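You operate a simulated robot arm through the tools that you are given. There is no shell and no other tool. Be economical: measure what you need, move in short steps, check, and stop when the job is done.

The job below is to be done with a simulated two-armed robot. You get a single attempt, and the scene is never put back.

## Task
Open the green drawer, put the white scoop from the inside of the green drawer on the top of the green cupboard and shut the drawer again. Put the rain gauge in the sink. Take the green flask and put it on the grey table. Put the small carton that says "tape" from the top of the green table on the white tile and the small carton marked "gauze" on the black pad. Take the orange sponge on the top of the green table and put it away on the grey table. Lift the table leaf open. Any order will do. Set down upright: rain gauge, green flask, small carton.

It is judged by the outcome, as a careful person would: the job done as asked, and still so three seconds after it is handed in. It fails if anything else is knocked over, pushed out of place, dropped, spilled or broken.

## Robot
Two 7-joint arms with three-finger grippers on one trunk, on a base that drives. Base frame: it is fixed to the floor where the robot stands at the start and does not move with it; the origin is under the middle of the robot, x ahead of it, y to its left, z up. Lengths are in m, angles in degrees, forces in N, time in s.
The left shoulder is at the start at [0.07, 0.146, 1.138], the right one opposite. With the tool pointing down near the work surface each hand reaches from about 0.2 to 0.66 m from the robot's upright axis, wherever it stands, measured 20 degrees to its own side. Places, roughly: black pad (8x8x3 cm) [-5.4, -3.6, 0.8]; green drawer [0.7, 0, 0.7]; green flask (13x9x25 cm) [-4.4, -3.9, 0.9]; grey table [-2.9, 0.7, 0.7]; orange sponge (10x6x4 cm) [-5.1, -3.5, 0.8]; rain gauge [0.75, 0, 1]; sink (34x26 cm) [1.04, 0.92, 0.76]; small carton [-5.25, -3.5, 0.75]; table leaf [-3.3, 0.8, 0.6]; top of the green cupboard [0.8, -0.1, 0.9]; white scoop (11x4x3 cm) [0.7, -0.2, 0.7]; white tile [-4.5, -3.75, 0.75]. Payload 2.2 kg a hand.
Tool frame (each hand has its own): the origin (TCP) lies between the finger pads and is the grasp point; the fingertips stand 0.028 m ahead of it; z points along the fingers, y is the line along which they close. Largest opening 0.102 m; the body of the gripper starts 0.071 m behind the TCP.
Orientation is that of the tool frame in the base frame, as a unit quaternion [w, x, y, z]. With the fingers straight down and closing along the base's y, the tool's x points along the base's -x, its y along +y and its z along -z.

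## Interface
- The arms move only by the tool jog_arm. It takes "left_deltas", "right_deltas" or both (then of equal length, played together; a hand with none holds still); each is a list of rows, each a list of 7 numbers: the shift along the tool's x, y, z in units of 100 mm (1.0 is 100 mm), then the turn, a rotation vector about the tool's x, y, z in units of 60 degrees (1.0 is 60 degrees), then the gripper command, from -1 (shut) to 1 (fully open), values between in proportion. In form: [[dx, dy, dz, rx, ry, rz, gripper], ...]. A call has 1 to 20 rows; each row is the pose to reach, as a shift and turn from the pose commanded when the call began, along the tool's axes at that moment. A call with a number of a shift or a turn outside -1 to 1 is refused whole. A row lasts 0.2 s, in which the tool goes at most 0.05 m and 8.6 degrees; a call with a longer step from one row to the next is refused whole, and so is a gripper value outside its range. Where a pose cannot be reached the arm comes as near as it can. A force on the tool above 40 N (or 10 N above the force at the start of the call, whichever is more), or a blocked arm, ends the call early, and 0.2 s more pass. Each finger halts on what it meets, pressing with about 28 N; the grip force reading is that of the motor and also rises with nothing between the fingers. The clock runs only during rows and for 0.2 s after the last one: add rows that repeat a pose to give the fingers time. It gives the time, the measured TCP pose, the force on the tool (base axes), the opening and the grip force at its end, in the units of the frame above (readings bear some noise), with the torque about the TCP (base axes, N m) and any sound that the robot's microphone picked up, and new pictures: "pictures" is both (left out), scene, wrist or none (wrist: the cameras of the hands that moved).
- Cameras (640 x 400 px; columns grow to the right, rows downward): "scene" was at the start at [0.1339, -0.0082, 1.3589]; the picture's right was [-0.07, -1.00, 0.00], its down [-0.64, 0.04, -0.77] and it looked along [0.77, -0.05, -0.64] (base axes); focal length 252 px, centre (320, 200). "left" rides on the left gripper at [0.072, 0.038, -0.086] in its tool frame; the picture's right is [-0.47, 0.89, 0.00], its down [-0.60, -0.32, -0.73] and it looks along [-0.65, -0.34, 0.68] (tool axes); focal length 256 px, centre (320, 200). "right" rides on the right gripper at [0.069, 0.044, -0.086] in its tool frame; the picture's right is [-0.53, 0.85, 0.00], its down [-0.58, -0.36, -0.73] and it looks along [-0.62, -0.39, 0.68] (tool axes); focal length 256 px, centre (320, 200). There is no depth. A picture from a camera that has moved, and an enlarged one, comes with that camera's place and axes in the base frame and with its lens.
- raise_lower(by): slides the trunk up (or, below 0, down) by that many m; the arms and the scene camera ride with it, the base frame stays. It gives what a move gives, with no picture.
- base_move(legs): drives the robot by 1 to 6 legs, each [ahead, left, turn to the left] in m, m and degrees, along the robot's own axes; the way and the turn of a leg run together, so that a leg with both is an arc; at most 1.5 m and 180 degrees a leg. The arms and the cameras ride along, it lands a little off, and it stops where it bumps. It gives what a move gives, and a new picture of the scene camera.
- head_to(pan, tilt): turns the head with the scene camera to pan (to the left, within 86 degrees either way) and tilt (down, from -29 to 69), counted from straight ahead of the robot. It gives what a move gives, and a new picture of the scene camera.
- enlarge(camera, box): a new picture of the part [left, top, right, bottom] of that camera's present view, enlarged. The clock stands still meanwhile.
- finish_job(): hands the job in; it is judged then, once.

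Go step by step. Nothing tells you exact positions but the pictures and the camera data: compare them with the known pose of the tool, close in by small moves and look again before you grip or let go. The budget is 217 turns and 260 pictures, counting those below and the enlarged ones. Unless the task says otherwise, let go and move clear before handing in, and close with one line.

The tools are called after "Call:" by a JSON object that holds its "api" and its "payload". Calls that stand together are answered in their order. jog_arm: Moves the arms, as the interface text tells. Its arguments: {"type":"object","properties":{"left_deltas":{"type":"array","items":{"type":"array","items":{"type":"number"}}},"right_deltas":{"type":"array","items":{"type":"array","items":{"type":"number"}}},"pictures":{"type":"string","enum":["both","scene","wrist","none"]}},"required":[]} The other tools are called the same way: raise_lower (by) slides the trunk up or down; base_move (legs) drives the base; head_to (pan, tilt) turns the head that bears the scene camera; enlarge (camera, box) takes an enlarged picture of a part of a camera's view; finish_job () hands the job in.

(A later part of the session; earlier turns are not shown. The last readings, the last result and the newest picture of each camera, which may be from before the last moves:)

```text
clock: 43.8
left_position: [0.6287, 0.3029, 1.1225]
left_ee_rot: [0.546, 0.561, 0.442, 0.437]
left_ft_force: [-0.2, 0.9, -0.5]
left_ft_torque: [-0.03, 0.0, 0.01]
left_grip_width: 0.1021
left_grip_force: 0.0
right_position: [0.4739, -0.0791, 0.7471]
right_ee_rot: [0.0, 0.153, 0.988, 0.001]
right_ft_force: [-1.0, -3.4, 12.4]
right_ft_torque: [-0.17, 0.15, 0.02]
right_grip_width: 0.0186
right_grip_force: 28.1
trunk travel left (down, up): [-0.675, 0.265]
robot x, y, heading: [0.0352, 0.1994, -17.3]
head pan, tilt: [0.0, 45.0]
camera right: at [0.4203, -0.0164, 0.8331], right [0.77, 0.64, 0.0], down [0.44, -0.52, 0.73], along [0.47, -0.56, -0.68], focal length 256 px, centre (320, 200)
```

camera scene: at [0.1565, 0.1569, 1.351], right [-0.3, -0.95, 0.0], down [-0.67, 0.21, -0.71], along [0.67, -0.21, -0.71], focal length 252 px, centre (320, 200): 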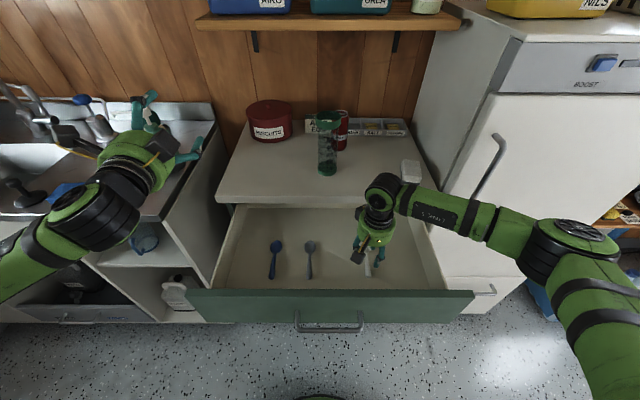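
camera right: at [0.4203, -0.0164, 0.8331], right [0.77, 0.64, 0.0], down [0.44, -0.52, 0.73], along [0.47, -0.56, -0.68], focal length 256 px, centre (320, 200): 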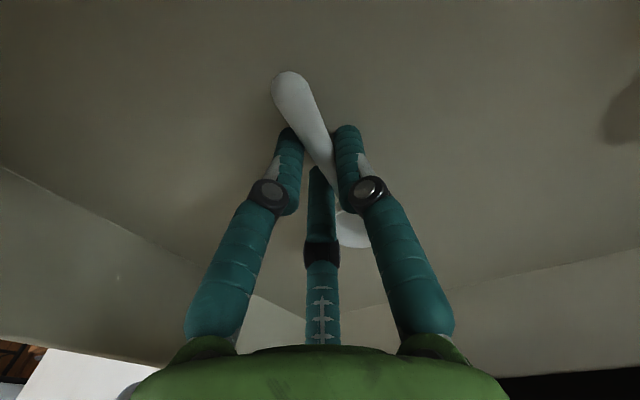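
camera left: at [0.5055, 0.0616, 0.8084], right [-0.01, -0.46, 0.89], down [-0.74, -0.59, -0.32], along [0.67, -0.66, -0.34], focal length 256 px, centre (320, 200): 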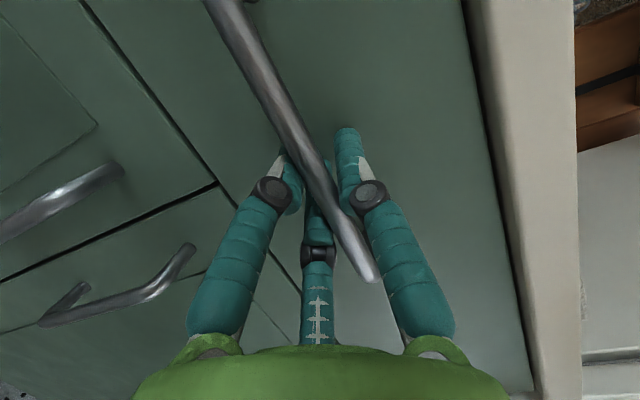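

Gripped (18.6 mm). I lift it straight up.

Call:
{"api": "jog_arm", "payload": {"right_deltas": [[0, 0, -0.2, 0, 0, 0, -1], [0, 0, -0.5, 0, 0, 0, -1], [0, 0, -0.8, 0, 0, 0, -1], [0, 0, -1.0, 0, 0, 0, -1]], "pictures": "wrist"}}

Call:
{"api": "jog_arm", "payload": {"right_deltas": [[0, 0, -0.3, 0, 0, 0, -1], [0, 0, -0.6, 0, 0, 0, -1], [0, 0, -0.9, 0, 0, 0, -1], [0, 0, -1.0, 0, 0, 0, -1]], "pictures": "none"}}

Call:
{"api": "jog_arm", "payload": {"right_deltas": [[0, 0, -0.3, 0, 0, 0, -1], [0, 0, -0.5, 0, 0, 0, -1]]}}

```text
clock: 44.8
left_position: [0.6306, 0.3023, 1.1218]
left_ee_rot: [0.545, 0.563, 0.443, 0.436]
left_ft_force: [0.6, 0.1, -0.1]
left_ft_torque: [0.02, -0.04, -0.01]
left_grip_width: 0.1017
left_grip_force: 0.3
right_position: [0.4723, -0.0757, 0.8486]
right_ee_rot: [-0.001, 0.154, 0.988, 0.001]
right_ft_force: [-0.7, 0.2, -0.2]
right_ft_torque: [0.0, 0.0, 0.01]
right_grip_width: 0.018
right_grip_force: 27.9
trunk travel left (down, up): [-0.675, 0.265]
robot x, y, heading: [0.0314, 0.1984, -17.6]
head pan, tilt: [0.0, 45.0]
camera right: at [0.4208, -0.0152, 0.934], right [0.77, 0.64, 0.0], down [0.44, -0.52, 0.73], along [0.47, -0.56, -0.68], focal length 256 px, centre (320, 200)
```

right: 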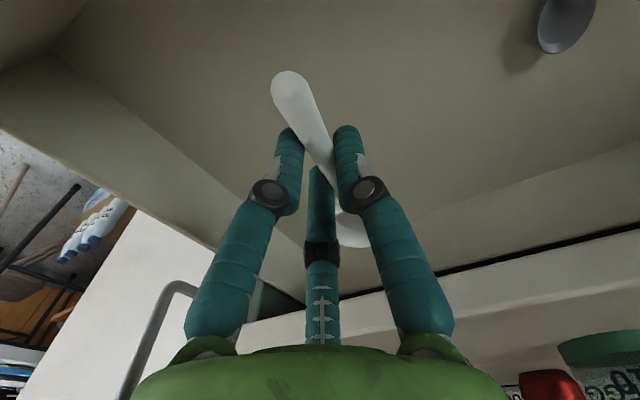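

```text
clock: 45.8
left_position: [0.6304, 0.3023, 1.1219]
left_ee_rot: [0.545, 0.562, 0.443, 0.437]
left_ft_force: [0.2, -0.5, -0.3]
left_ft_torque: [0.02, 0.0, 0.04]
left_grip_width: 0.102
left_grip_force: 0.2
right_position: [0.4751, -0.0791, 0.9469]
right_ee_rot: [-0.001, 0.154, 0.988, 0.001]
right_ft_force: [0.9, 0.1, -0.1]
right_ft_torque: [0.01, 0.0, -0.01]
right_grip_width: 0.0178
right_grip_force: 28.1
trunk travel left (down, up): [-0.675, 0.265]
robot x, y, heading: [0.0328, 0.1986, -17.5]
head pan, tilt: [0.0, 45.0]
```

```text
clock: 46.4
left_position: [0.6301, 0.3024, 1.1227]
left_ee_rot: [0.545, 0.562, 0.443, 0.437]
left_ft_force: [0.7, -0.3, 0.2]
left_ft_torque: [0.01, -0.03, 0.0]
left_grip_width: 0.1018
left_grip_force: 0.1
right_position: [0.4749, -0.0779, 0.9959]
right_ee_rot: [-0.001, 0.154, 0.988, 0.002]
right_ft_force: [-0.2, 0.6, 0.2]
right_ft_torque: [0.0, -0.01, -0.03]
right_grip_width: 0.0176
right_grip_force: 27.9
trunk travel left (down, up): [-0.675, 0.265]
robot x, y, heading: [0.0329, 0.197, -17.8]
head pan, tilt: [0.0, 45.0]
camera scene: at [0.1562, 0.1573, 1.351], right [-0.3, -0.95, 0.0], down [-0.67, 0.21, -0.71], along [0.67, -0.21, -0.71], focal length 252 px, centre (320, 200)
camera right: at [0.4216, -0.0166, 1.0827], right [0.77, 0.64, 0.0], down [0.44, -0.52, 0.73], along [0.47, -0.56, -0.68], focal length 256 px, centre (320, 200)
```

scene: 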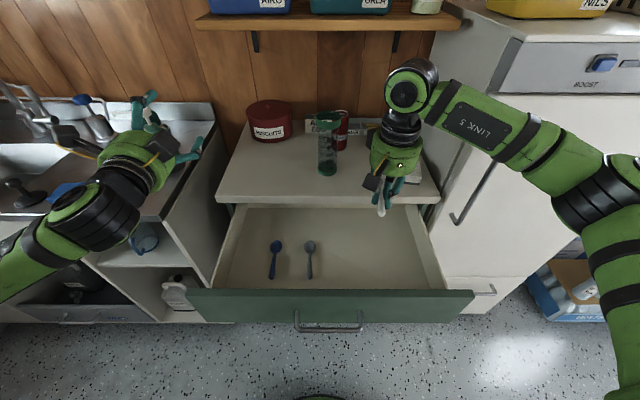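
right: 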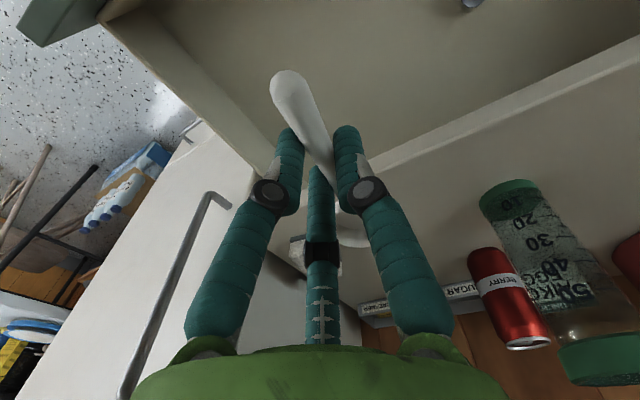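

The scoop is held level. I take it forward to the free spot on the worktop between gauge and the white block, about 19 cm ahead and 2 cm right.

Call:
{"api": "jog_arm", "payload": {"right_deltas": [[-0.3, -0.1, 0, 0, 0, 0, -1], [-0.6, -0.2, 0, 0, 0, 0, -1], [-0.9, -0.2, 0, 0, 0, 0, -1], [-1.0, -0.2, 0, 0, 0, 0, -1]], "pictures": "none"}}

Call:
{"api": "jog_arm", "payload": {"right_deltas": [[-0.3, 0, 0, 0, 0, 0, -1], [-0.6, 0, 0, 0, 0, 0, -1], [-0.9, 0, 0, 0, 0, 0, -1], [-0.9, 0, 0, 0, 0, 0, -1]]}}

```text
clock: 47.4
left_position: [0.631, 0.3022, 1.122]
left_ee_rot: [0.545, 0.562, 0.443, 0.437]
left_ft_force: [0.6, 0.6, 0.8]
left_ft_torque: [0.01, -0.02, 0.01]
left_grip_width: 0.102
left_grip_force: 0.1
right_position: [0.5643, -0.1268, 0.9954]
right_ee_rot: [-0.002, 0.154, 0.988, 0.001]
right_ft_force: [-0.5, -0.5, -0.3]
right_ft_torque: [0.02, 0.05, 0.0]
right_grip_width: 0.0176
right_grip_force: 27.9
trunk travel left (down, up): [-0.675, 0.265]
robot x, y, heading: [0.0319, 0.1981, -17.4]
head pan, tilt: [0.0, 45.0]
```

```text
clock: 48.4
left_position: [0.6316, 0.3024, 1.1225]
left_ee_rot: [0.546, 0.562, 0.444, 0.435]
left_ft_force: [-0.1, -0.1, 0.3]
left_ft_torque: [-0.03, 0.01, 0.04]
left_grip_width: 0.1019
left_grip_force: 0.0
right_position: [0.6, -0.1414, 0.9936]
right_ee_rot: [-0.001, 0.154, 0.988, 0.0]
right_ft_force: [-0.8, 0.1, -0.3]
right_ft_torque: [0.01, 0.04, -0.01]
right_grip_width: 0.0172
right_grip_force: 28.0
right hand out of reach, approached as far as the arm can: row 2, 3, 4
trunk travel left (down, up): [-0.675, 0.265]
robot x, y, heading: [0.0339, 0.1953, -17.2]
head pan, tilt: [0.0, 45.0]
camera scene: at [0.157, 0.158, 1.351], right [-0.3, -0.95, 0.0], down [-0.67, 0.21, -0.71], along [0.67, -0.21, -0.71], focal length 252 px, centre (320, 200)
camera right: at [0.5481, -0.08, 1.0801], right [0.77, 0.64, 0.0], down [0.44, -0.52, 0.73], along [0.47, -0.56, -0.68], focal length 256 px, centre (320, 200)
```

scene: 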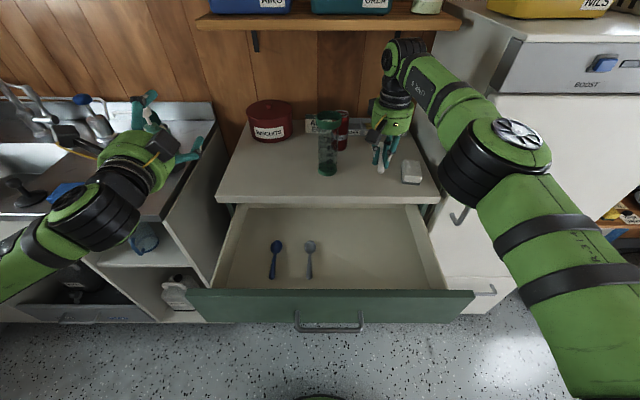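
right: 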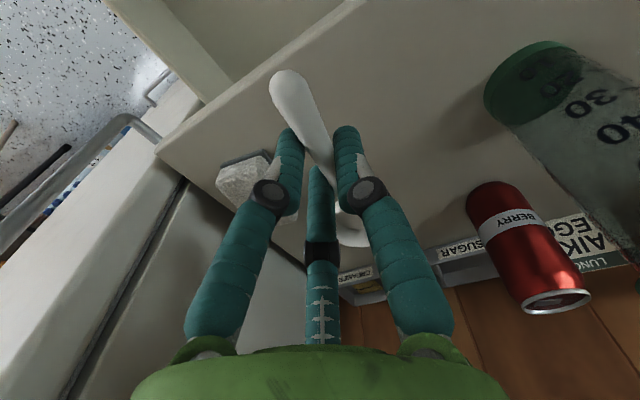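

The arm is at its reach; I bring the base 5 cm closer.

Call:
{"api": "base_move", "payload": {"legs": [[0.055, 0, 0]]}}

Call:
{"api": "enlarge", "payload": {"camera": "right", "box": [0, 0, 640, 400]}}

```text
clock: 49.4
left_position: [0.6808, 0.2853, 1.1234]
left_ee_rot: [0.546, 0.562, 0.443, 0.436]
left_ft_force: [0.0, 0.5, 0.3]
left_ft_torque: [-0.02, 0.0, -0.03]
left_grip_width: 0.1021
left_grip_force: 0.0
right_position: [0.6512, -0.1579, 0.9959]
right_ee_rot: [0.001, 0.154, 0.988, 0.001]
right_ft_force: [0.6, 1.0, -0.3]
right_ft_torque: [0.01, -0.04, -0.02]
right_grip_width: 0.0175
right_grip_force: 27.9
trunk travel left (down, up): [-0.675, 0.265]
robot x, y, heading: [0.0844, 0.1827, -17.2]
head pan, tilt: [0.0, 45.0]
camera scene: at [0.2063, 0.1413, 1.3513], right [-0.3, -0.95, 0.0], down [-0.67, 0.21, -0.71], along [0.68, -0.21, -0.71], focal length 252 px, centre (320, 200)
```

scene: 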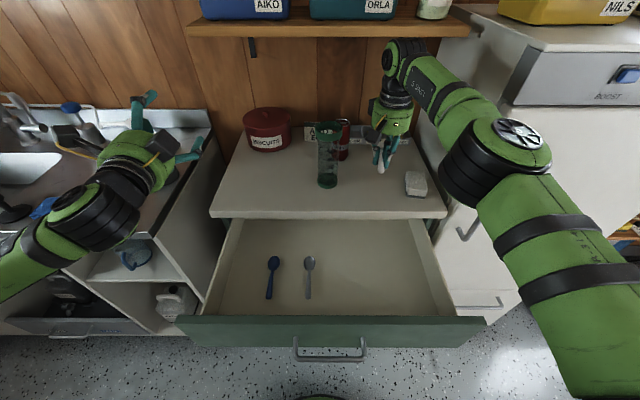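

```text
1.00 times, centred on (320, 200) of right (not enlarged: the box is as wide or as high as the picture)
camera zoom: at [0.5978, -0.0969, 1.0814], right [0.77, 0.64, 0.0], down [0.44, -0.52, 0.73], along [0.47, -0.56, -0.68], focal length 256 px, centre (320, 200)
```

zoom: 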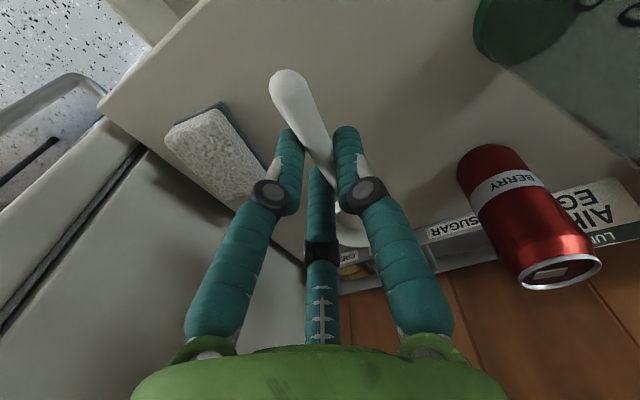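

The scoop hovers over the free spot, well clear of its neighbours. I lower gently.

Call:
{"api": "jog_arm", "payload": {"right_deltas": [[0, 0, 0.15, 0, 0, 0, -1], [0, 0, 0.3, 0, 0, 0, -1], [0, 0, 0.45, 0, 0, 0, -1]], "pictures": "none"}}

```text
clock: 50.2
left_position: [0.6829, 0.2844, 1.1232]
left_ee_rot: [0.545, 0.562, 0.443, 0.437]
left_ft_force: [0.2, 0.5, -0.6]
left_ft_torque: [-0.02, -0.02, 0.04]
left_grip_width: 0.1021
left_grip_force: 0.0
right_position: [0.6515, -0.1599, 0.9462]
right_ee_rot: [-0.002, 0.154, 0.988, 0.001]
right_ft_force: [0.6, 0.5, 0.0]
right_ft_torque: [0.04, -0.02, -0.02]
right_grip_width: 0.0172
right_grip_force: 27.9
trunk travel left (down, up): [-0.675, 0.265]
robot x, y, heading: [0.0838, 0.1798, -17.6]
head pan, tilt: [0.0, 45.0]
```

Call:
{"api": "jog_arm", "payload": {"right_deltas": [[0, 0, 0.06, 0, 0, 0, -1], [0, 0, 0.12, 0, 0, 0, -1], [0, 0, 0.18, 0, 0, 0, -1], [0, 0, 0.22, 0, 0, 0, -1]], "pictures": "wrist"}}

```text
clock: 51.2
left_position: [0.6815, 0.2845, 1.122]
left_ee_rot: [0.546, 0.561, 0.443, 0.436]
left_ft_force: [-0.6, 0.0, 0.0]
left_ft_torque: [0.03, 0.0, 0.02]
left_grip_width: 0.1022
left_grip_force: 0.0
right_position: [0.6516, -0.158, 0.9258]
right_ee_rot: [0.0, 0.154, 0.988, 0.001]
right_ft_force: [0.9, 0.2, -0.6]
right_ft_torque: [-0.01, -0.01, 0.03]
right_grip_width: 0.0173
right_grip_force: 28.4
trunk travel left (down, up): [-0.675, 0.265]
robot x, y, heading: [0.0846, 0.1839, -17.8]
head pan, tilt: [0.0, 45.0]
camera right: at [0.5994, -0.0974, 1.0124], right [0.77, 0.64, 0.0], down [0.44, -0.52, 0.73], along [0.47, -0.56, -0.68], focal length 256 px, centre (320, 200)
```

right: 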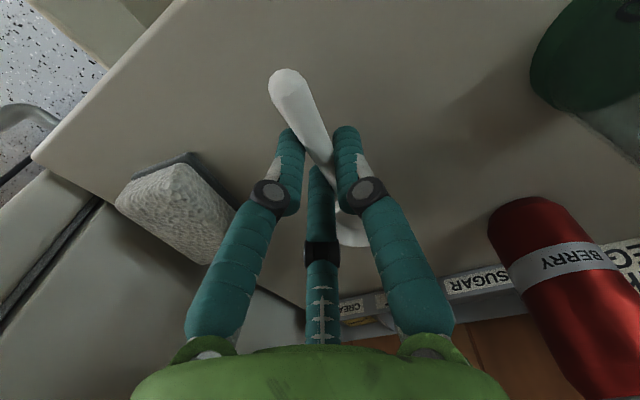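

Call:
{"api": "jog_arm", "payload": {"right_deltas": [[0, 0, 0.04, 0, 0, 0, -1], [0, 0, 0.08, 0, 0, 0, -1]], "pictures": "none"}}

Call:
{"api": "enlarge", "payload": {"camera": "scene", "box": [300, 90, 460, 220]}}

```text
clock: 51.8
left_position: [0.6835, 0.2858, 1.1226]
left_ee_rot: [0.546, 0.562, 0.443, 0.436]
left_ft_force: [-0.4, 0.9, 0.0]
left_ft_torque: [-0.02, 0.04, -0.01]
left_grip_width: 0.1021
left_grip_force: 0.0
right_position: [0.6512, -0.1591, 0.9185]
right_ee_rot: [-0.001, 0.154, 0.988, 0.001]
right_ft_force: [-0.7, -0.3, -0.6]
right_ft_torque: [-0.01, -0.01, 0.01]
right_grip_width: 0.0169
right_grip_force: 28.1
trunk travel left (down, up): [-0.675, 0.265]
robot x, y, heading: [0.0862, 0.1824, -17.6]
head pan, tilt: [0.0, 45.0]
```

```text
3.08 times, centred on (380, 155) of scene
camera zoom: at [0.2084, 0.1405, 1.351], right [-0.3, -0.95, 0.0], down [-0.67, 0.21, -0.71], along [0.67, -0.21, -0.71], focal length 774 px, centre (135, 338)
```

zoom: 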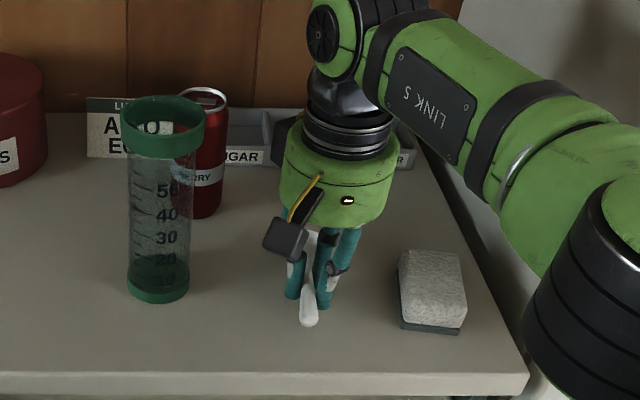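

Call:
{"api": "jog_arm", "payload": {"right_deltas": [[0, 0, 0.04, 0, 0, 0, -1], [0, 0, 0.08, 0, 0, 0, -1], [0, 0, 0.1, 0, 0, 0, -1]], "pictures": "none"}}

```text
clock: 52.6
left_position: [0.6825, 0.2837, 1.1222]
left_ee_rot: [0.545, 0.562, 0.444, 0.436]
left_ft_force: [-0.4, 0.1, 0.0]
left_ft_torque: [0.0, -0.02, 0.0]
left_grip_width: 0.1022
left_grip_force: 0.1
right_position: [0.6523, -0.1578, 0.9098]
right_ee_rot: [-0.001, 0.154, 0.988, 0.001]
right_ft_force: [0.4, 0.2, 0.0]
right_ft_torque: [0.0, -0.05, 0.02]
right_grip_width: 0.0171
right_grip_force: 27.8
trunk travel left (down, up): [-0.675, 0.265]
robot x, y, heading: [0.084, 0.1853, -17.5]
head pan, tilt: [0.0, 45.0]
```

Call:
{"api": "jog_arm", "payload": {"right_deltas": [[0, 0, 0.04, 0, 0, 0, -1], [0, 0, 0.08, 0, 0, 0, -1], [0, 0, 0.12, 0, 0, 0, -1], [0, 0, 0.16, 0, 0, 0, -1]], "pictures": "wrist"}}

```text
clock: 53.5
left_position: [0.6804, 0.2862, 1.1232]
left_ee_rot: [0.548, 0.561, 0.442, 0.436]
left_ft_force: [-0.4, -0.2, -0.1]
left_ft_torque: [0.0, 0.02, 0.01]
left_grip_width: 0.1021
left_grip_force: 0.2
right_position: [0.6544, -0.1594, 0.907]
right_ee_rot: [0.007, 0.154, 0.988, 0.0]
right_ft_force: [-6.5, 1.7, 17.2]
right_ft_torque: [-0.05, 0.6, -0.04]
right_grip_width: 0.0165
right_grip_force: 27.9
trunk travel left (down, up): [-0.675, 0.265]
robot x, y, heading: [0.0862, 0.1832, -17.4]
head pan, tilt: [0.0, 45.0]
stopped in row 4 (right hand): the force on the tool passed its limit at 43 N (the readings are from after the stop); the commanded pose is now the measured one
camera right: at [0.5994, -0.0969, 0.9923], right [0.77, 0.64, 0.01], down [0.43, -0.52, 0.74], along [0.48, -0.56, -0.67], focal length 256 px, centre (320, 200)
```

right: 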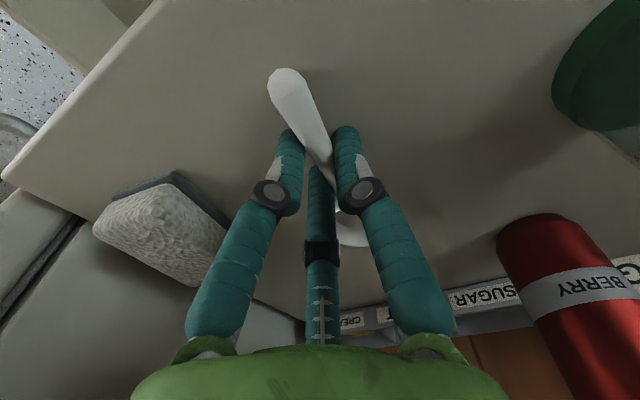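

Contact: the worktop is at about 0.878. I open slightly and rise.

Call:
{"api": "jog_arm", "payload": {"right_deltas": [[0, 0, -0.02, 0, 0, 0, -0.5], [0, 0, -0.02, 0, 0, 0, -0.3], [0, 0, -0.02, 0, 0, 0, -0.3], [0, 0, -0.2, 0, 0, 0, -0.3], [0, 0, -0.5, 0, 0, 0, -0.3], [0, 0, -0.8, 0, 0, 0, -0.3], [0, 0, -1.0, 0, 0, 0, -0.3]], "pictures": "wrist"}}

```text
clock: 55.1
left_position: [0.6827, 0.2843, 1.122]
left_ee_rot: [0.546, 0.561, 0.444, 0.436]
left_ft_force: [-0.2, 0.1, 0.3]
left_ft_torque: [-0.02, 0.03, -0.05]
left_grip_width: 0.1019
left_grip_force: 0.0
right_position: [0.6525, -0.16, 1.0034]
right_ee_rot: [0.005, 0.154, 0.988, 0.0]
right_ft_force: [-0.5, 0.0, 0.1]
right_ft_torque: [0.01, -0.03, 0.01]
right_grip_width: 0.0354
right_grip_force: 0.1
trunk travel left (down, up): [-0.675, 0.265]
robot x, y, heading: [0.0834, 0.1844, -17.3]
head pan, tilt: [0.0, 45.0]
camera right: at [0.599, -0.0975, 1.0887], right [0.77, 0.64, 0.01], down [0.43, -0.52, 0.74], along [0.48, -0.56, -0.68], focal length 256 px, centre (320, 200)
```

right: 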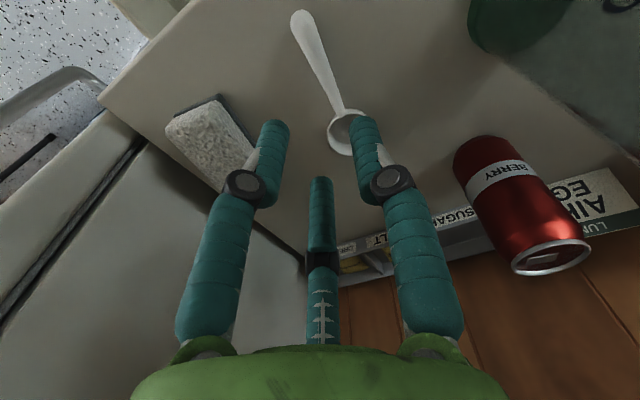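

The scoop rests on the worktop. I raise and retract the right hand, then position for closing the drawer with the left.

Call:
{"api": "jog_arm", "payload": {"right_deltas": [[0.2, 0, -0.4, 0, 0, 0, -0.3], [0.5, 0, -0.7, 0, 0, 0, 0], [0.8, 0, -0.9, 0, 0, 0, 0], [1.0, 0, -1.0, 0, 0, 0, 0]], "pictures": "none"}}

Call:
{"api": "jog_arm", "payload": {"right_deltas": [[0.4, 0, 0, 0, 0, 0, 0], [0.8, 0, -0.2, 0, 0, 0, 0], [1.0, 0, -0.5, 0, 0, 0, 0]], "pictures": "none"}}

Call:
{"api": "base_move", "payload": {"legs": [[-0.36, 0, 0], [0, -0.31, 0]]}}

Call:
{"api": "raise_lower", "payload": {"by": -0.31}}

Call:
{"api": "jog_arm", "payload": {"left_deltas": [[0, 0, 0, 0, 0, 0, -1], [0, 0, 0, 0, 0, 0, -1], [0, 0, 0, 0, 0, 0, -1], [0, 0, 0, 0, 0, 0, -1]], "pictures": "both"}}

```text
clock: 56.1
left_position: [0.6814, 0.2861, 1.1219]
left_ee_rot: [0.546, 0.561, 0.443, 0.436]
left_ft_force: [-1.2, 0.8, 0.1]
left_ft_torque: [0.01, 0.02, 0.01]
left_grip_width: 0.1019
left_grip_force: 0.1
right_position: [0.5571, -0.1287, 1.1038]
right_ee_rot: [0.005, 0.155, 0.988, -0.001]
right_ft_force: [0.4, 1.1, -0.2]
right_ft_torque: [0.02, 0.0, 0.01]
right_grip_width: 0.051
right_grip_force: 0.0
trunk travel left (down, up): [-0.675, 0.265]
robot x, y, heading: [0.0875, 0.1844, -17.5]
head pan, tilt: [0.0, 45.0]
```

```text
clock: 56.9
left_position: [0.6821, 0.2858, 1.1225]
left_ee_rot: [0.546, 0.561, 0.443, 0.436]
left_ft_force: [0.3, -0.2, -0.2]
left_ft_torque: [0.01, -0.02, -0.03]
left_grip_width: 0.102
left_grip_force: 0.1
right_position: [0.4601, -0.0967, 1.153]
right_ee_rot: [0.004, 0.155, 0.988, -0.001]
right_ft_force: [-0.1, -0.1, 0.5]
right_ft_torque: [-0.02, -0.03, 0.01]
right_grip_width: 0.0512
right_grip_force: 0.1
trunk travel left (down, up): [-0.675, 0.265]
robot x, y, heading: [0.0809, 0.184, -17.4]
head pan, tilt: [0.0, 45.0]
```

```text
clock: 60.9
left_position: [0.2512, 0.0978, 1.122]
left_ee_rot: [0.545, 0.561, 0.444, 0.436]
left_ft_force: [0.0, -0.2, 0.4]
left_ft_torque: [0.03, 0.02, 0.0]
left_grip_width: 0.1019
left_grip_force: 0.1
right_position: [0.0289, -0.2867, 1.1529]
right_ee_rot: [0.005, 0.153, 0.988, -0.001]
right_ft_force: [0.4, 0.5, 0.5]
right_ft_torque: [-0.03, 0.0, 0.0]
right_grip_width: 0.0514
right_grip_force: 0.0
trunk travel left (down, up): [-0.675, 0.265]
robot x, y, heading: [-0.3429, -0.0087, -17.6]
head pan, tilt: [0.0, 45.0]
camera scene: at [-0.2233, -0.0477, 1.351], right [-0.3, -0.95, 0.0], down [-0.67, 0.21, -0.71], along [0.67, -0.21, -0.71], focal length 252 px, centre (320, 200)
```

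scene: 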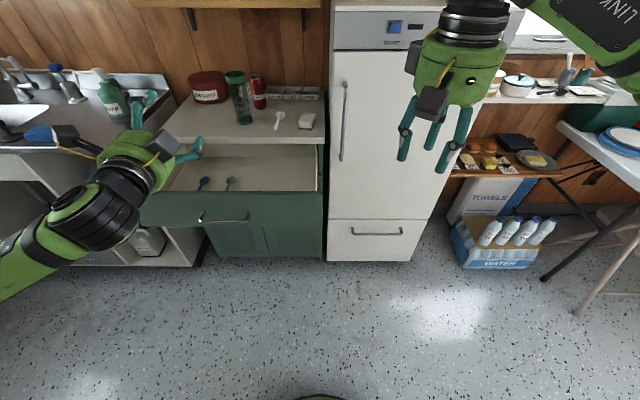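

```text
clock: 64.0
left_position: [0.2506, 0.0962, 0.8131]
left_ee_rot: [0.545, 0.561, 0.444, 0.437]
left_ft_force: [-0.7, 0.7, -0.4]
left_ft_torque: [-0.02, 0.01, 0.01]
left_grip_width: 0.1022
left_grip_force: 0.0
right_position: [0.0286, -0.2864, 0.8421]
right_ee_rot: [0.005, 0.153, 0.988, 0.001]
right_ft_force: [0.5, 0.2, -0.2]
right_ft_torque: [0.03, -0.01, -0.02]
right_grip_width: 0.0509
right_grip_force: 0.1
trunk travel left (down, up): [-0.365, 0.575]
robot x, y, heading: [-0.3518, -0.0068, -17.5]
head pan, tilt: [0.0, 45.0]
```

```text
clock: 65.0
left_position: [0.2498, 0.0958, 0.8108]
left_ee_rot: [0.545, 0.562, 0.443, 0.437]
left_ft_force: [-0.1, -0.1, 0.3]
left_ft_torque: [-0.01, 0.06, 0.02]
left_grip_width: 0.002
left_grip_force: 28.0
right_position: [0.0288, -0.2877, 0.8419]
right_ee_rot: [0.005, 0.153, 0.988, 0.001]
right_ft_force: [0.0, -0.5, 0.4]
right_ft_torque: [0.0, -0.01, -0.01]
right_grip_width: 0.0508
right_grip_force: 0.0
trunk travel left (down, up): [-0.365, 0.575]
robot x, y, heading: [-0.3461, -0.0044, -17.4]
head pan, tilt: [0.0, 45.0]
camera scene: at [-0.2236, -0.0486, 1.041], right [-0.3, -0.95, 0.0], down [-0.67, 0.21, -0.71], along [0.67, -0.21, -0.71], focal length 252 px, centre (320, 200)
camera left: at [0.183, 0.1858, 0.8528], right [-0.09, -0.46, 0.88], down [-0.86, -0.42, -0.3], along [0.51, -0.78, -0.36], focal length 256 px, centre (320, 200)
```

scene: 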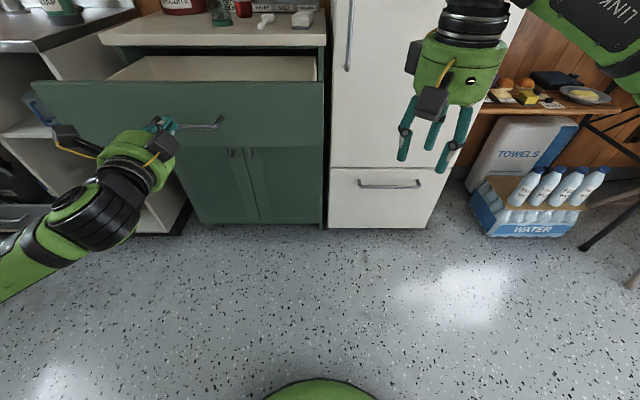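
left: 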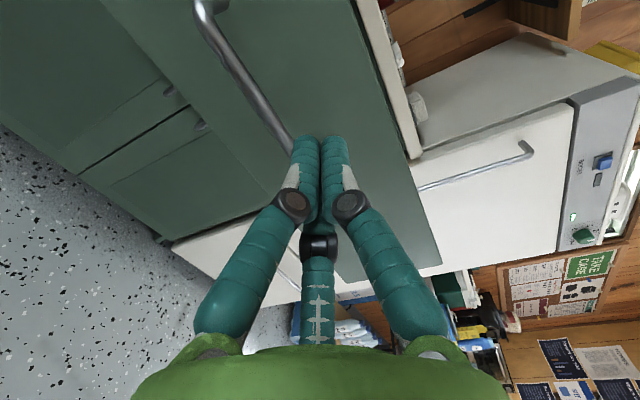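

The left fist is above the handle line, aimed at the drawer front. I retract the right hand a little for clearance from the fridge and push the drawer shut with the base.

Call:
{"api": "jog_arm", "payload": {"right_deltas": [[0.4, 0, 0, 0, 0, 0, 0], [0.8, 0, 0, 0, 0, 0, 0], [1.0, 0, 0, 0, 0, 0, 0]], "pictures": "none"}}

Call:
{"api": "base_move", "payload": {"legs": [[0.32, 0, 0]]}}

```text
clock: 65.8
left_position: [0.2503, 0.0964, 0.8123]
left_ee_rot: [0.544, 0.563, 0.444, 0.436]
left_ft_force: [0.1, -0.3, -0.1]
left_ft_torque: [0.03, -0.01, 0.01]
left_grip_width: 0.0022
left_grip_force: 27.7
right_position: [-0.0674, -0.257, 0.8406]
right_ee_rot: [0.005, 0.153, 0.988, -0.001]
right_ft_force: [-0.3, -0.1, -0.5]
right_ft_torque: [-0.03, 0.01, 0.03]
right_grip_width: 0.0508
right_grip_force: 0.1
trunk travel left (down, up): [-0.365, 0.575]
robot x, y, heading: [-0.3484, -0.0027, -17.4]
head pan, tilt: [0.0, 45.0]
```

```text
clock: 67.9
left_position: [0.5612, 0.0039, 0.8121]
left_ee_rot: [0.544, 0.561, 0.445, 0.438]
left_ft_force: [0.3, -0.4, -0.1]
left_ft_torque: [0.0, 0.01, -0.03]
left_grip_width: 0.0021
left_grip_force: 32.0
right_position: [0.2449, -0.3525, 0.8399]
right_ee_rot: [0.006, 0.151, 0.988, 0.0]
right_ft_force: [0.1, -0.6, -0.9]
right_ft_torque: [0.0, 0.05, -0.03]
right_grip_width: 0.0509
right_grip_force: 0.0
trunk travel left (down, up): [-0.365, 0.575]
robot x, y, heading: [-0.0365, -0.1007, -17.3]
head pan, tilt: [0.0, 45.0]
camera scene: at [0.0871, -0.145, 1.041], right [-0.3, -0.96, 0.0], down [-0.68, 0.21, -0.71], along [0.68, -0.21, -0.71], focal length 252 px, centre (320, 200)
```

scene: 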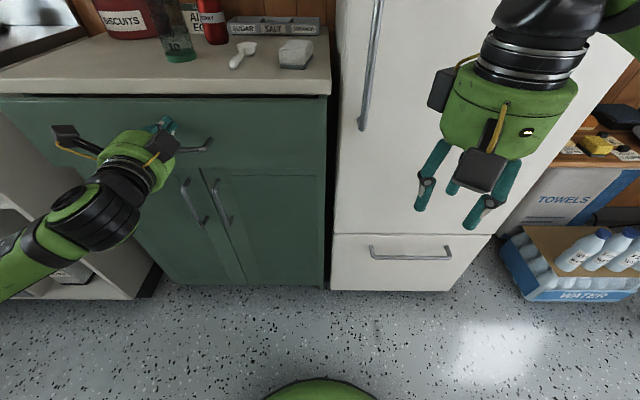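

The drawer looks nearly shut. I push on with the arm until it stops.

Call:
{"api": "jog_arm", "payload": {"left_deltas": [[0, 0, 0.1, 0, 0, 0, -1], [0, 0, 0.2, 0, 0, 0, -1], [0, 0, 0.3, 0, 0, 0, -1], [0, 0, 0.4, 0, 0, 0, -1], [0, 0, 0.5, 0, 0, 0, -1], [0, 0, 0.6, 0, 0, 0, -1]], "pictures": "none"}}

```text
clock: 69.1
left_position: [0.5978, -0.0055, 0.8106]
left_ee_rot: [0.545, 0.562, 0.444, 0.436]
left_ft_force: [-23.9, 10.3, 0.9]
left_ft_torque: [-0.26, 0.18, -0.26]
left_grip_width: 0.0019
left_grip_force: 31.1
right_position: [0.2408, -0.3502, 0.842]
right_ee_rot: [0.008, 0.15, 0.989, 0.0]
right_ft_force: [-0.4, -0.5, -0.9]
right_ft_torque: [0.02, 0.01, 0.02]
right_grip_width: 0.0508
right_grip_force: 0.0
trunk travel left (down, up): [-0.365, 0.575]
robot x, y, heading: [-0.0398, -0.0996, -16.9]
head pan, tilt: [0.0, 45.0]
stopped in row 5 (left hand): the force on the tool passed its limit at 52 N (the readings are from after the stop); the commanded pose is now the measured one
```

The drawer is shut (fist at the original front plane). I back away, raise the trunk and turn the left hand to point down again, for the rain gauge.

Call:
{"api": "base_move", "payload": {"legs": [[-0.25, 0, 0]]}}

Call:
{"api": "raise_lower", "payload": {"by": 0.36}}

Call:
{"api": "jog_arm", "payload": {"left_deltas": [[0, 0, -0.1, 0.075, 0.075, -0.075, 0], [0, 0, -0.2, 0.15, 0.15, -0.15, 1], [0, 0, -0.3, 0.225, 0.225, -0.225, 1], [0, 0, -0.4, 0.3, 0.3, -0.3, 1], [0, 0, -0.5, 0.375, 0.375, -0.375, 1], [0, 0, -0.6, 0.45, 0.45, -0.45, 1], [0, 0, -0.6, 0.525, 0.525, -0.525, 1], [0, 0, -0.6, 0.6, 0.6, -0.6, 1], [0, 0, -0.6, 0.675, 0.675, -0.675, 1], [0, 0, -0.6, 0.75, 0.75, -0.75, 1], [0, 0, -0.6, 0.825, 0.825, -0.825, 1], [0, 0, -0.6, 0.9, 0.9, -0.9, 1], [0, 0, -0.6, 0.975, 0.975, -0.975, 1]], "pictures": "none"}}

Call:
{"api": "jog_arm", "payload": {"left_deltas": [[0, 0, 0, 0.075, 0.075, -0.075, 1], [0, 0, 0, 0.15, 0.15, -0.15, 1], [0, 0, 0, 0.18, 0.18, -0.18, 1]], "pictures": "scene"}}

```text
clock: 70.9
left_position: [0.3655, 0.0622, 0.8074]
left_ee_rot: [0.543, 0.565, 0.443, 0.435]
left_ft_force: [-0.4, -0.3, 0.5]
left_ft_torque: [0.02, 0.0, 0.0]
left_grip_width: 0.0022
left_grip_force: 31.6
right_position: [0.0048, -0.2802, 0.8397]
right_ee_rot: [0.006, 0.154, 0.988, 0.0]
right_ft_force: [-0.1, 0.7, 0.3]
right_ft_torque: [0.0, -0.04, 0.0]
right_grip_width: 0.0509
right_grip_force: 0.0
trunk travel left (down, up): [-0.365, 0.575]
robot x, y, heading: [-0.2747, -0.0297, -17.4]
head pan, tilt: [0.0, 45.0]
camera scene: at [-0.1524, -0.0709, 1.0411], right [-0.3, -0.95, 0.0], down [-0.67, 0.21, -0.71], along [0.67, -0.21, -0.71], focal length 252 px, centre (320, 200)
```

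scene: 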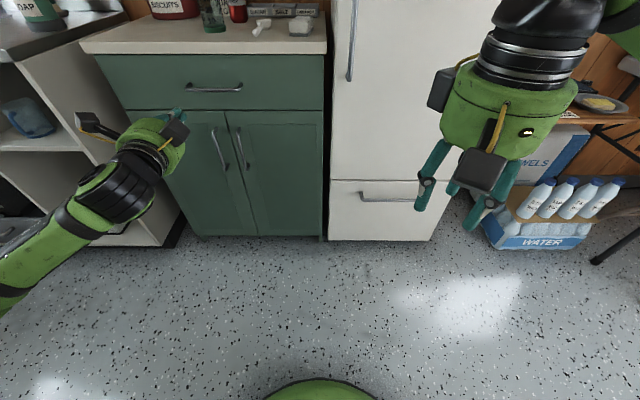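

```text
clock: 74.4
left_position: [0.3646, 0.063, 1.1681]
left_ee_rot: [0.543, 0.566, 0.444, 0.434]
left_ft_force: [0.7, 0.5, 0.0]
left_ft_torque: [0.01, 0.01, -0.03]
left_grip_width: 0.0024
left_grip_force: 31.8
right_position: [0.0056, -0.2799, 1.2003]
right_ee_rot: [0.006, 0.153, 0.988, 0.0]
right_ft_force: [-0.2, 0.2, -0.3]
right_ft_torque: [0.01, 0.01, -0.01]
right_grip_width: 0.0509
right_grip_force: 0.2
trunk travel left (down, up): [-0.725, 0.215]
robot x, y, heading: [-0.2752, -0.0264, -17.5]
head pan, tilt: [0.0, 45.0]
```

```text
clock: 77.2
left_position: [0.3075, 0.0759, 1.1691]
left_ee_rot: [0.087, 0.209, 0.97, 0.085]
left_ft_force: [-0.2, -0.4, 0.3]
left_ft_torque: [0.01, -0.01, 0.0]
left_grip_width: 0.102
left_grip_force: 0.0
right_position: [0.0042, -0.28, 1.2004]
right_ee_rot: [0.006, 0.152, 0.988, 0.001]
right_ft_force: [-0.3, -0.5, 0.7]
right_ft_torque: [-0.02, -0.01, -0.01]
right_grip_width: 0.051
right_grip_force: 0.0
trunk travel left (down, up): [-0.725, 0.215]
robot x, y, heading: [-0.2776, -0.0297, -17.5]
head pan, tilt: [0.0, 45.0]
```

```text
clock: 78.0
left_position: [0.3054, 0.0763, 1.1708]
left_ee_rot: [-0.015, 0.116, 0.993, 0.006]
left_ft_force: [0.1, 0.4, -0.2]
left_ft_torque: [-0.01, -0.02, -0.03]
left_grip_width: 0.102
left_grip_force: 0.1
right_position: [0.0057, -0.2794, 1.2002]
right_ee_rot: [0.006, 0.152, 0.988, 0.0]
right_ft_force: [0.7, -0.1, -0.5]
right_ft_torque: [-0.02, 0.02, -0.02]
right_grip_width: 0.051
right_grip_force: 0.1
trunk travel left (down, up): [-0.725, 0.215]
robot x, y, heading: [-0.2769, -0.03, -17.5]
head pan, tilt: [0.0, 45.0]
camera scene: at [-0.1521, -0.0711, 1.4011], right [-0.3, -0.95, 0.0], down [-0.67, 0.21, -0.71], along [0.67, -0.21, -0.71], focal length 252 px, centre (320, 200)
```

scene: 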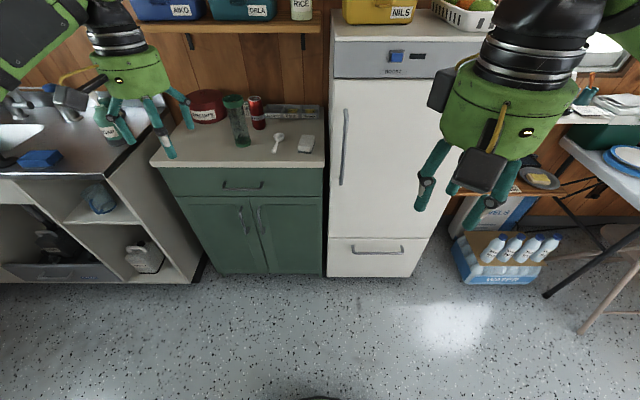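

I straighten the left hand and drive up so it hovers before the gauge at about [0.712, -0.040], whose top I put at 1.06.

Call:
{"api": "jog_arm", "payload": {"left_deltas": [[0, 0.1, 0, 0.007, -0.03, 0.07, 1], [0, 0.13, 0, 0.007, -0.03, 0.07, 1]], "pictures": "none"}}

Call:
{"api": "base_move", "payload": {"legs": [[0.37, 0, 0]]}}

Call:
{"api": "enlarge", "payload": {"camera": "left", "box": [0, 0, 640, 400]}}

```text
clock: 78.6
left_position: [0.3097, 0.0896, 1.1697]
left_ee_rot: [-0.001, 0.151, 0.988, -0.001]
left_ft_force: [0.4, -1.0, 0.9]
left_ft_torque: [-0.02, -0.01, -0.01]
left_grip_width: 0.1018
left_grip_force: 0.0
right_position: [0.0049, -0.2794, 1.1998]
right_ee_rot: [0.006, 0.152, 0.988, 0.0]
right_ft_force: [-0.6, 1.9, 0.5]
right_ft_torque: [0.01, 0.0, -0.01]
right_grip_width: 0.0511
right_grip_force: 0.0
trunk travel left (down, up): [-0.725, 0.215]
robot x, y, heading: [-0.2745, -0.0295, -17.4]
head pan, tilt: [0.0, 45.0]
```

```text
clock: 81.0
left_position: [0.6667, -0.024, 1.1709]
left_ee_rot: [-0.001, 0.153, 0.988, 0.0]
left_ft_force: [-0.1, -0.3, 0.8]
left_ft_torque: [0.0, 0.01, -0.03]
left_grip_width: 0.1021
left_grip_force: 0.0
right_position: [0.3611, -0.3922, 1.2002]
right_ee_rot: [0.006, 0.153, 0.988, 0.0]
right_ft_force: [-0.8, -0.3, -0.1]
right_ft_torque: [0.0, 0.0, -0.02]
right_grip_width: 0.0512
right_grip_force: 0.0
trunk travel left (down, up): [-0.725, 0.215]
robot x, y, heading: [0.081, -0.1447, -17.4]
head pan, tilt: [0.0, 45.0]
camera scene: at [0.2041, -0.1835, 1.4012], right [-0.3, -0.95, 0.0], down [-0.67, 0.21, -0.71], along [0.68, -0.21, -0.71], focal length 252 px, centre (320, 200)
```

scene: 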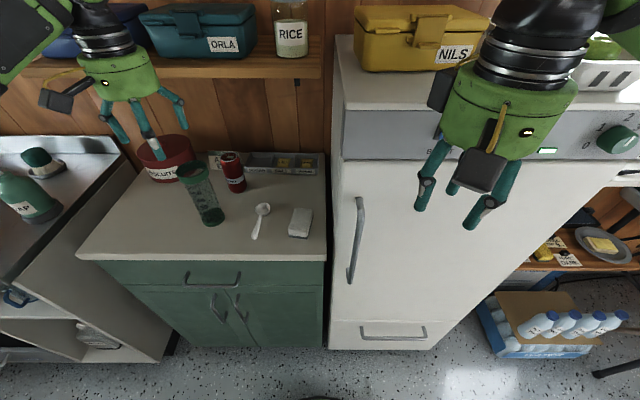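

```text
1.00 times, centred on (320, 200) of left (not enlarged: the box is as wide or as high as the picture)
camera zoom: at [0.6076, 0.034, 1.2571], right [0.71, 0.7, 0.0], down [0.48, -0.48, 0.73], along [0.51, -0.52, -0.68], focal length 256 px, centre (320, 200)
```

zoom: 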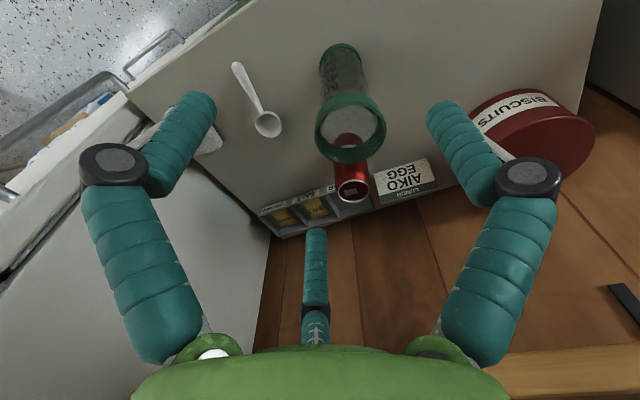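

The gauge rim measures at [0.708, -0.031]. I centre over it and go down part way.

Call:
{"api": "jog_arm", "payload": {"left_deltas": [[-0.2, 0.03, 0, 0, 0, 0, 1], [-0.415, 0.058, 0, 0, 0, 0, 1], [-0.415, 0.058, 0.25, 0, 0, 0, 1], [-0.415, 0.058, 0.5, 0, 0, 0, 1], [-0.415, 0.058, 0.7, 0, 0, 0, 1]], "pictures": "both"}}

```text
clock: 82.2
left_position: [0.7077, -0.0324, 1.0995]
left_ee_rot: [-0.001, 0.153, 0.988, 0.0]
left_ft_force: [0.3, 0.7, 0.1]
left_ft_torque: [0.02, 0.01, -0.01]
left_grip_width: 0.1019
left_grip_force: 0.0
right_position: [0.3629, -0.393, 1.2005]
right_ee_rot: [0.006, 0.154, 0.988, 0.0]
right_ft_force: [-0.8, 0.0, -0.9]
right_ft_torque: [0.0, 0.04, 0.0]
right_grip_width: 0.0512
right_grip_force: 0.0
trunk travel left (down, up): [-0.725, 0.215]
robot x, y, heading: [0.0804, -0.1419, -17.5]
head pan, tilt: [0.0, 45.0]
camera scene: at [0.2059, -0.1842, 1.401], right [-0.3, -0.95, 0.0], down [-0.67, 0.21, -0.71], along [0.67, -0.21, -0.71], focal length 252 px, centre (320, 200)
camera left: at [0.6506, 0.0253, 1.1867], right [0.71, 0.7, 0.0], down [0.48, -0.48, 0.73], along [0.51, -0.52, -0.68], focal length 256 px, centre (320, 200)
```

scene: 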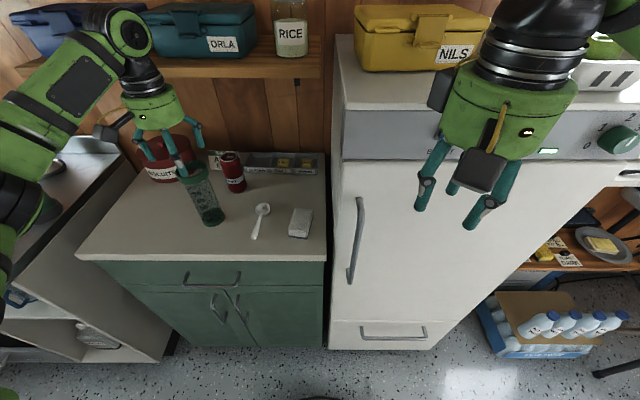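
left: 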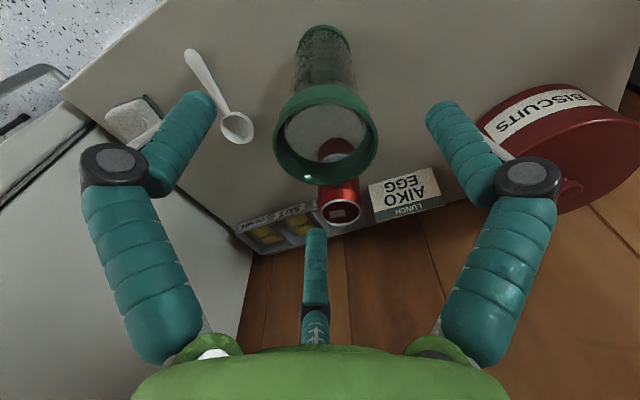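

The rim is centred between the fingers. I lower 6.5 cm to grip it.

Call:
{"api": "jog_arm", "payload": {"left_deltas": [[-0.03, 0, 0.25, 0, 0, 0, 1], [-0.03, 0, 0.5, 0, 0, 0, 1], [-0.03, 0, 0.65, 0, 0, 0, 1], [-0.03, 0, 0.65, 0, 0, 0, 0.5], [-0.03, 0, 0.65, 0, 0, 0, 0], [-0.03, 0, 0.65, 0, 0, 0, -0.5], [-0.03, 0, 0.65, 0, 0, 0, -1], [-0.03, 0, 0.65, 0, 0, 0, -1]], "pictures": "both"}}

```text
clock: 84.0
left_position: [0.711, -0.0319, 1.0358]
left_ee_rot: [-0.001, 0.153, 0.988, 0.0]
left_ft_force: [0.2, -0.7, -0.2]
left_ft_torque: [-0.03, -0.04, -0.04]
left_grip_width: 0.0577
left_grip_force: 28.0
right_position: [0.362, -0.3929, 1.2002]
right_ee_rot: [0.005, 0.154, 0.988, 0.0]
right_ft_force: [-0.1, -0.2, 0.1]
right_ft_torque: [0.0, 0.0, 0.03]
right_grip_width: 0.051
right_grip_force: 0.0
trunk travel left (down, up): [-0.725, 0.215]
robot x, y, heading: [0.0804, -0.1404, -17.7]
head pan, tilt: [0.0, 45.0]
camera scene: at [0.2054, -0.184, 1.401], right [-0.3, -0.95, 0.0], down [-0.67, 0.21, -0.71], along [0.67, -0.21, -0.71], focal length 252 px, centre (320, 200)
camera left: at [0.6527, 0.0255, 1.1221], right [0.71, 0.7, 0.0], down [0.48, -0.48, 0.73], along [0.51, -0.52, -0.68], focal length 256 px, centre (320, 200)
```

scene: 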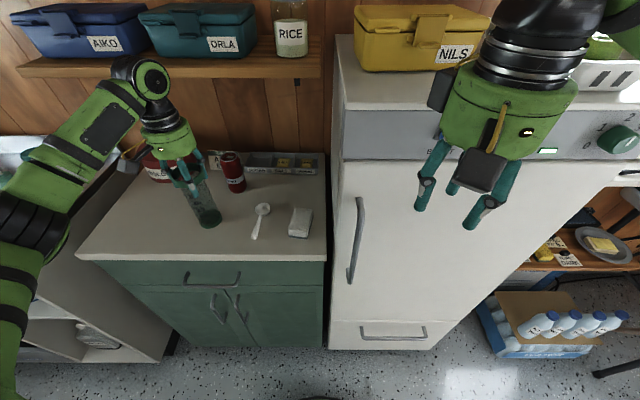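
left: 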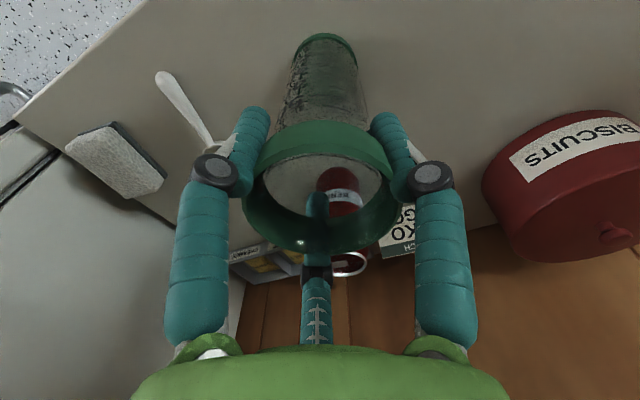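

Gripped at the rim. I lift 10 cm, then back away and drive left toward the sink.

Call:
{"api": "jog_arm", "payload": {"left_deltas": [[0, 0, -0.1, 0, 0, 0, -1], [0, 0, -0.3, 0, 0, 0, -1], [0, 0, -0.5, 0, 0, 0, -1], [0, 0, -0.75, 0, 0, 0, -1], [0, 0, -1.0, 0, 0, 0, -1]], "pictures": "none"}}

Call:
{"api": "base_move", "payload": {"legs": [[-0.4, 0, 0], [0, 0.6, 0], [0, 0.55, 0]]}}

```text
clock: 85.2
left_position: [0.7097, -0.0316, 1.1361]
left_ee_rot: [-0.001, 0.152, 0.988, 0.0]
left_ft_force: [-0.6, -0.3, -0.5]
left_ft_torque: [0.0, -0.03, -0.01]
left_grip_width: 0.0575
left_grip_force: 28.3
right_position: [0.3612, -0.3919, 1.2008]
right_ee_rot: [0.007, 0.154, 0.988, -0.001]
right_ft_force: [0.1, 0.9, 0.1]
right_ft_torque: [0.01, 0.01, 0.0]
right_grip_width: 0.051
right_grip_force: 0.0
trunk travel left (down, up): [-0.725, 0.215]
robot x, y, heading: [0.0839, -0.1422, -17.3]
head pan, tilt: [0.0, 45.0]
```

```text
clock: 93.5
left_position: [0.6835, 1.1816, 1.1363]
left_ee_rot: [-0.001, 0.162, 0.987, 0.001]
left_ft_force: [0.0, 0.4, -1.5]
left_ft_torque: [0.0, -0.01, -0.02]
left_grip_width: 0.0571
left_grip_force: 27.4
right_position: [0.3282, 0.8278, 1.2015]
right_ee_rot: [0.005, 0.163, 0.987, 0.0]
right_ft_force: [-0.2, -0.6, 0.1]
right_ft_torque: [0.01, 0.02, 0.0]
right_grip_width: 0.0512
right_grip_force: 0.0
trunk travel left (down, up): [-0.725, 0.215]
robot x, y, heading: [0.0521, 1.0845, -18.5]
head pan, tilt: [0.0, 45.0]
camera scene: at [0.1755, 1.0393, 1.401], right [-0.32, -0.95, 0.0], down [-0.67, 0.23, -0.71], along [0.67, -0.23, -0.71], focal length 252 px, centre (320, 200)
```

scene: 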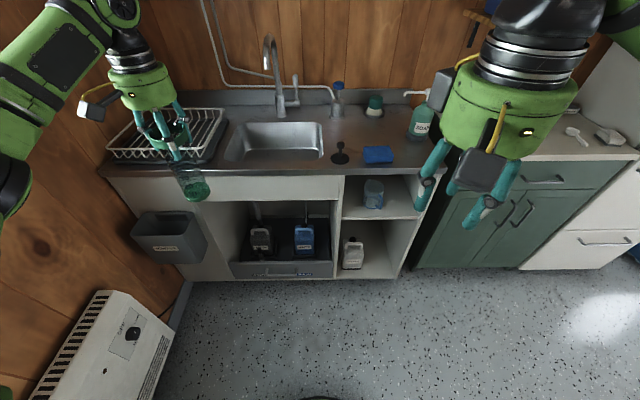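

I see the sink basin ahead near [1.03, 0.92], with the faucet behind it. I zoom in to judge the faucet's overhang.

Call:
{"api": "enlarge", "payload": {"camera": "scene", "box": [190, 20, 390, 190]}}

```text
2.35 times, centred on (290, 105) of scene
camera zoom: at [0.1755, 1.0393, 1.401], right [-0.32, -0.95, 0.0], down [-0.67, 0.23, -0.71], along [0.67, -0.23, -0.71], focal length 592 px, centre (391, 424)
```

zoom: 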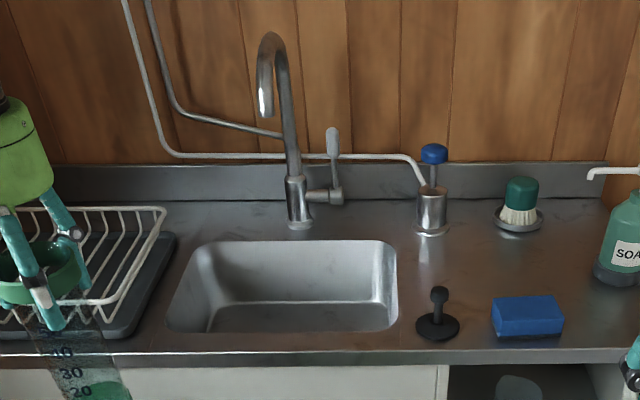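

The basin spans about 33×27 cm; the spout hangs over its middle. I choose the front-left part of the basin for the gauge and drive in.

Call:
{"api": "base_move", "payload": {"legs": [[0, -0.05, 1], [0.28, 0, 0]]}}

Call:
{"api": "enlarge", "payload": {"camera": "left", "box": [0, 0, 640, 400]}}

```text
clock: 96.0
left_position: [0.9313, 1.0627, 1.1373]
left_ee_rot: [0.0, 0.153, 0.988, 0.0]
left_ft_force: [-0.5, 0.4, -0.8]
left_ft_torque: [-0.02, 0.0, 0.0]
left_grip_width: 0.0569
left_grip_force: 28.2
right_position: [0.5823, 0.7028, 1.2016]
right_ee_rot: [0.007, 0.154, 0.988, 0.0]
right_ft_force: [-0.2, -1.0, 0.7]
right_ft_torque: [-0.03, 0.01, 0.04]
right_grip_width: 0.0512
right_grip_force: 0.0
trunk travel left (down, up): [-0.725, 0.215]
robot x, y, heading: [0.3039, 0.9532, -17.7]
head pan, tilt: [0.0, 45.0]
camera scene: at [0.4258, 0.9118, 1.4013], right [-0.3, -0.95, 0.0], down [-0.67, 0.21, -0.71], along [0.68, -0.21, -0.71], focal length 252 px, centre (320, 200)
```

scene: 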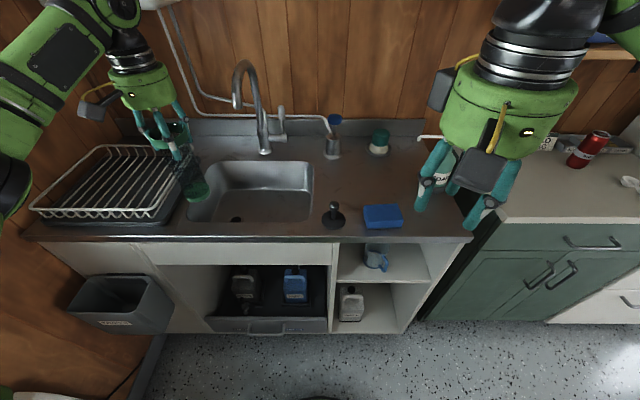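

```text
1.00 times, centred on (320, 200) of left (not enlarged: the box is as wide or as high as the picture)
camera zoom: at [0.8732, 1.1211, 1.223], right [0.71, 0.7, 0.0], down [0.48, -0.48, 0.73], along [0.51, -0.52, -0.68], focal length 256 px, centre (320, 200)
```

zoom: 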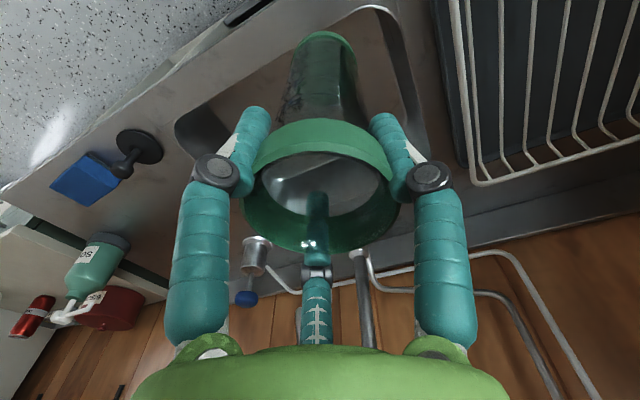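

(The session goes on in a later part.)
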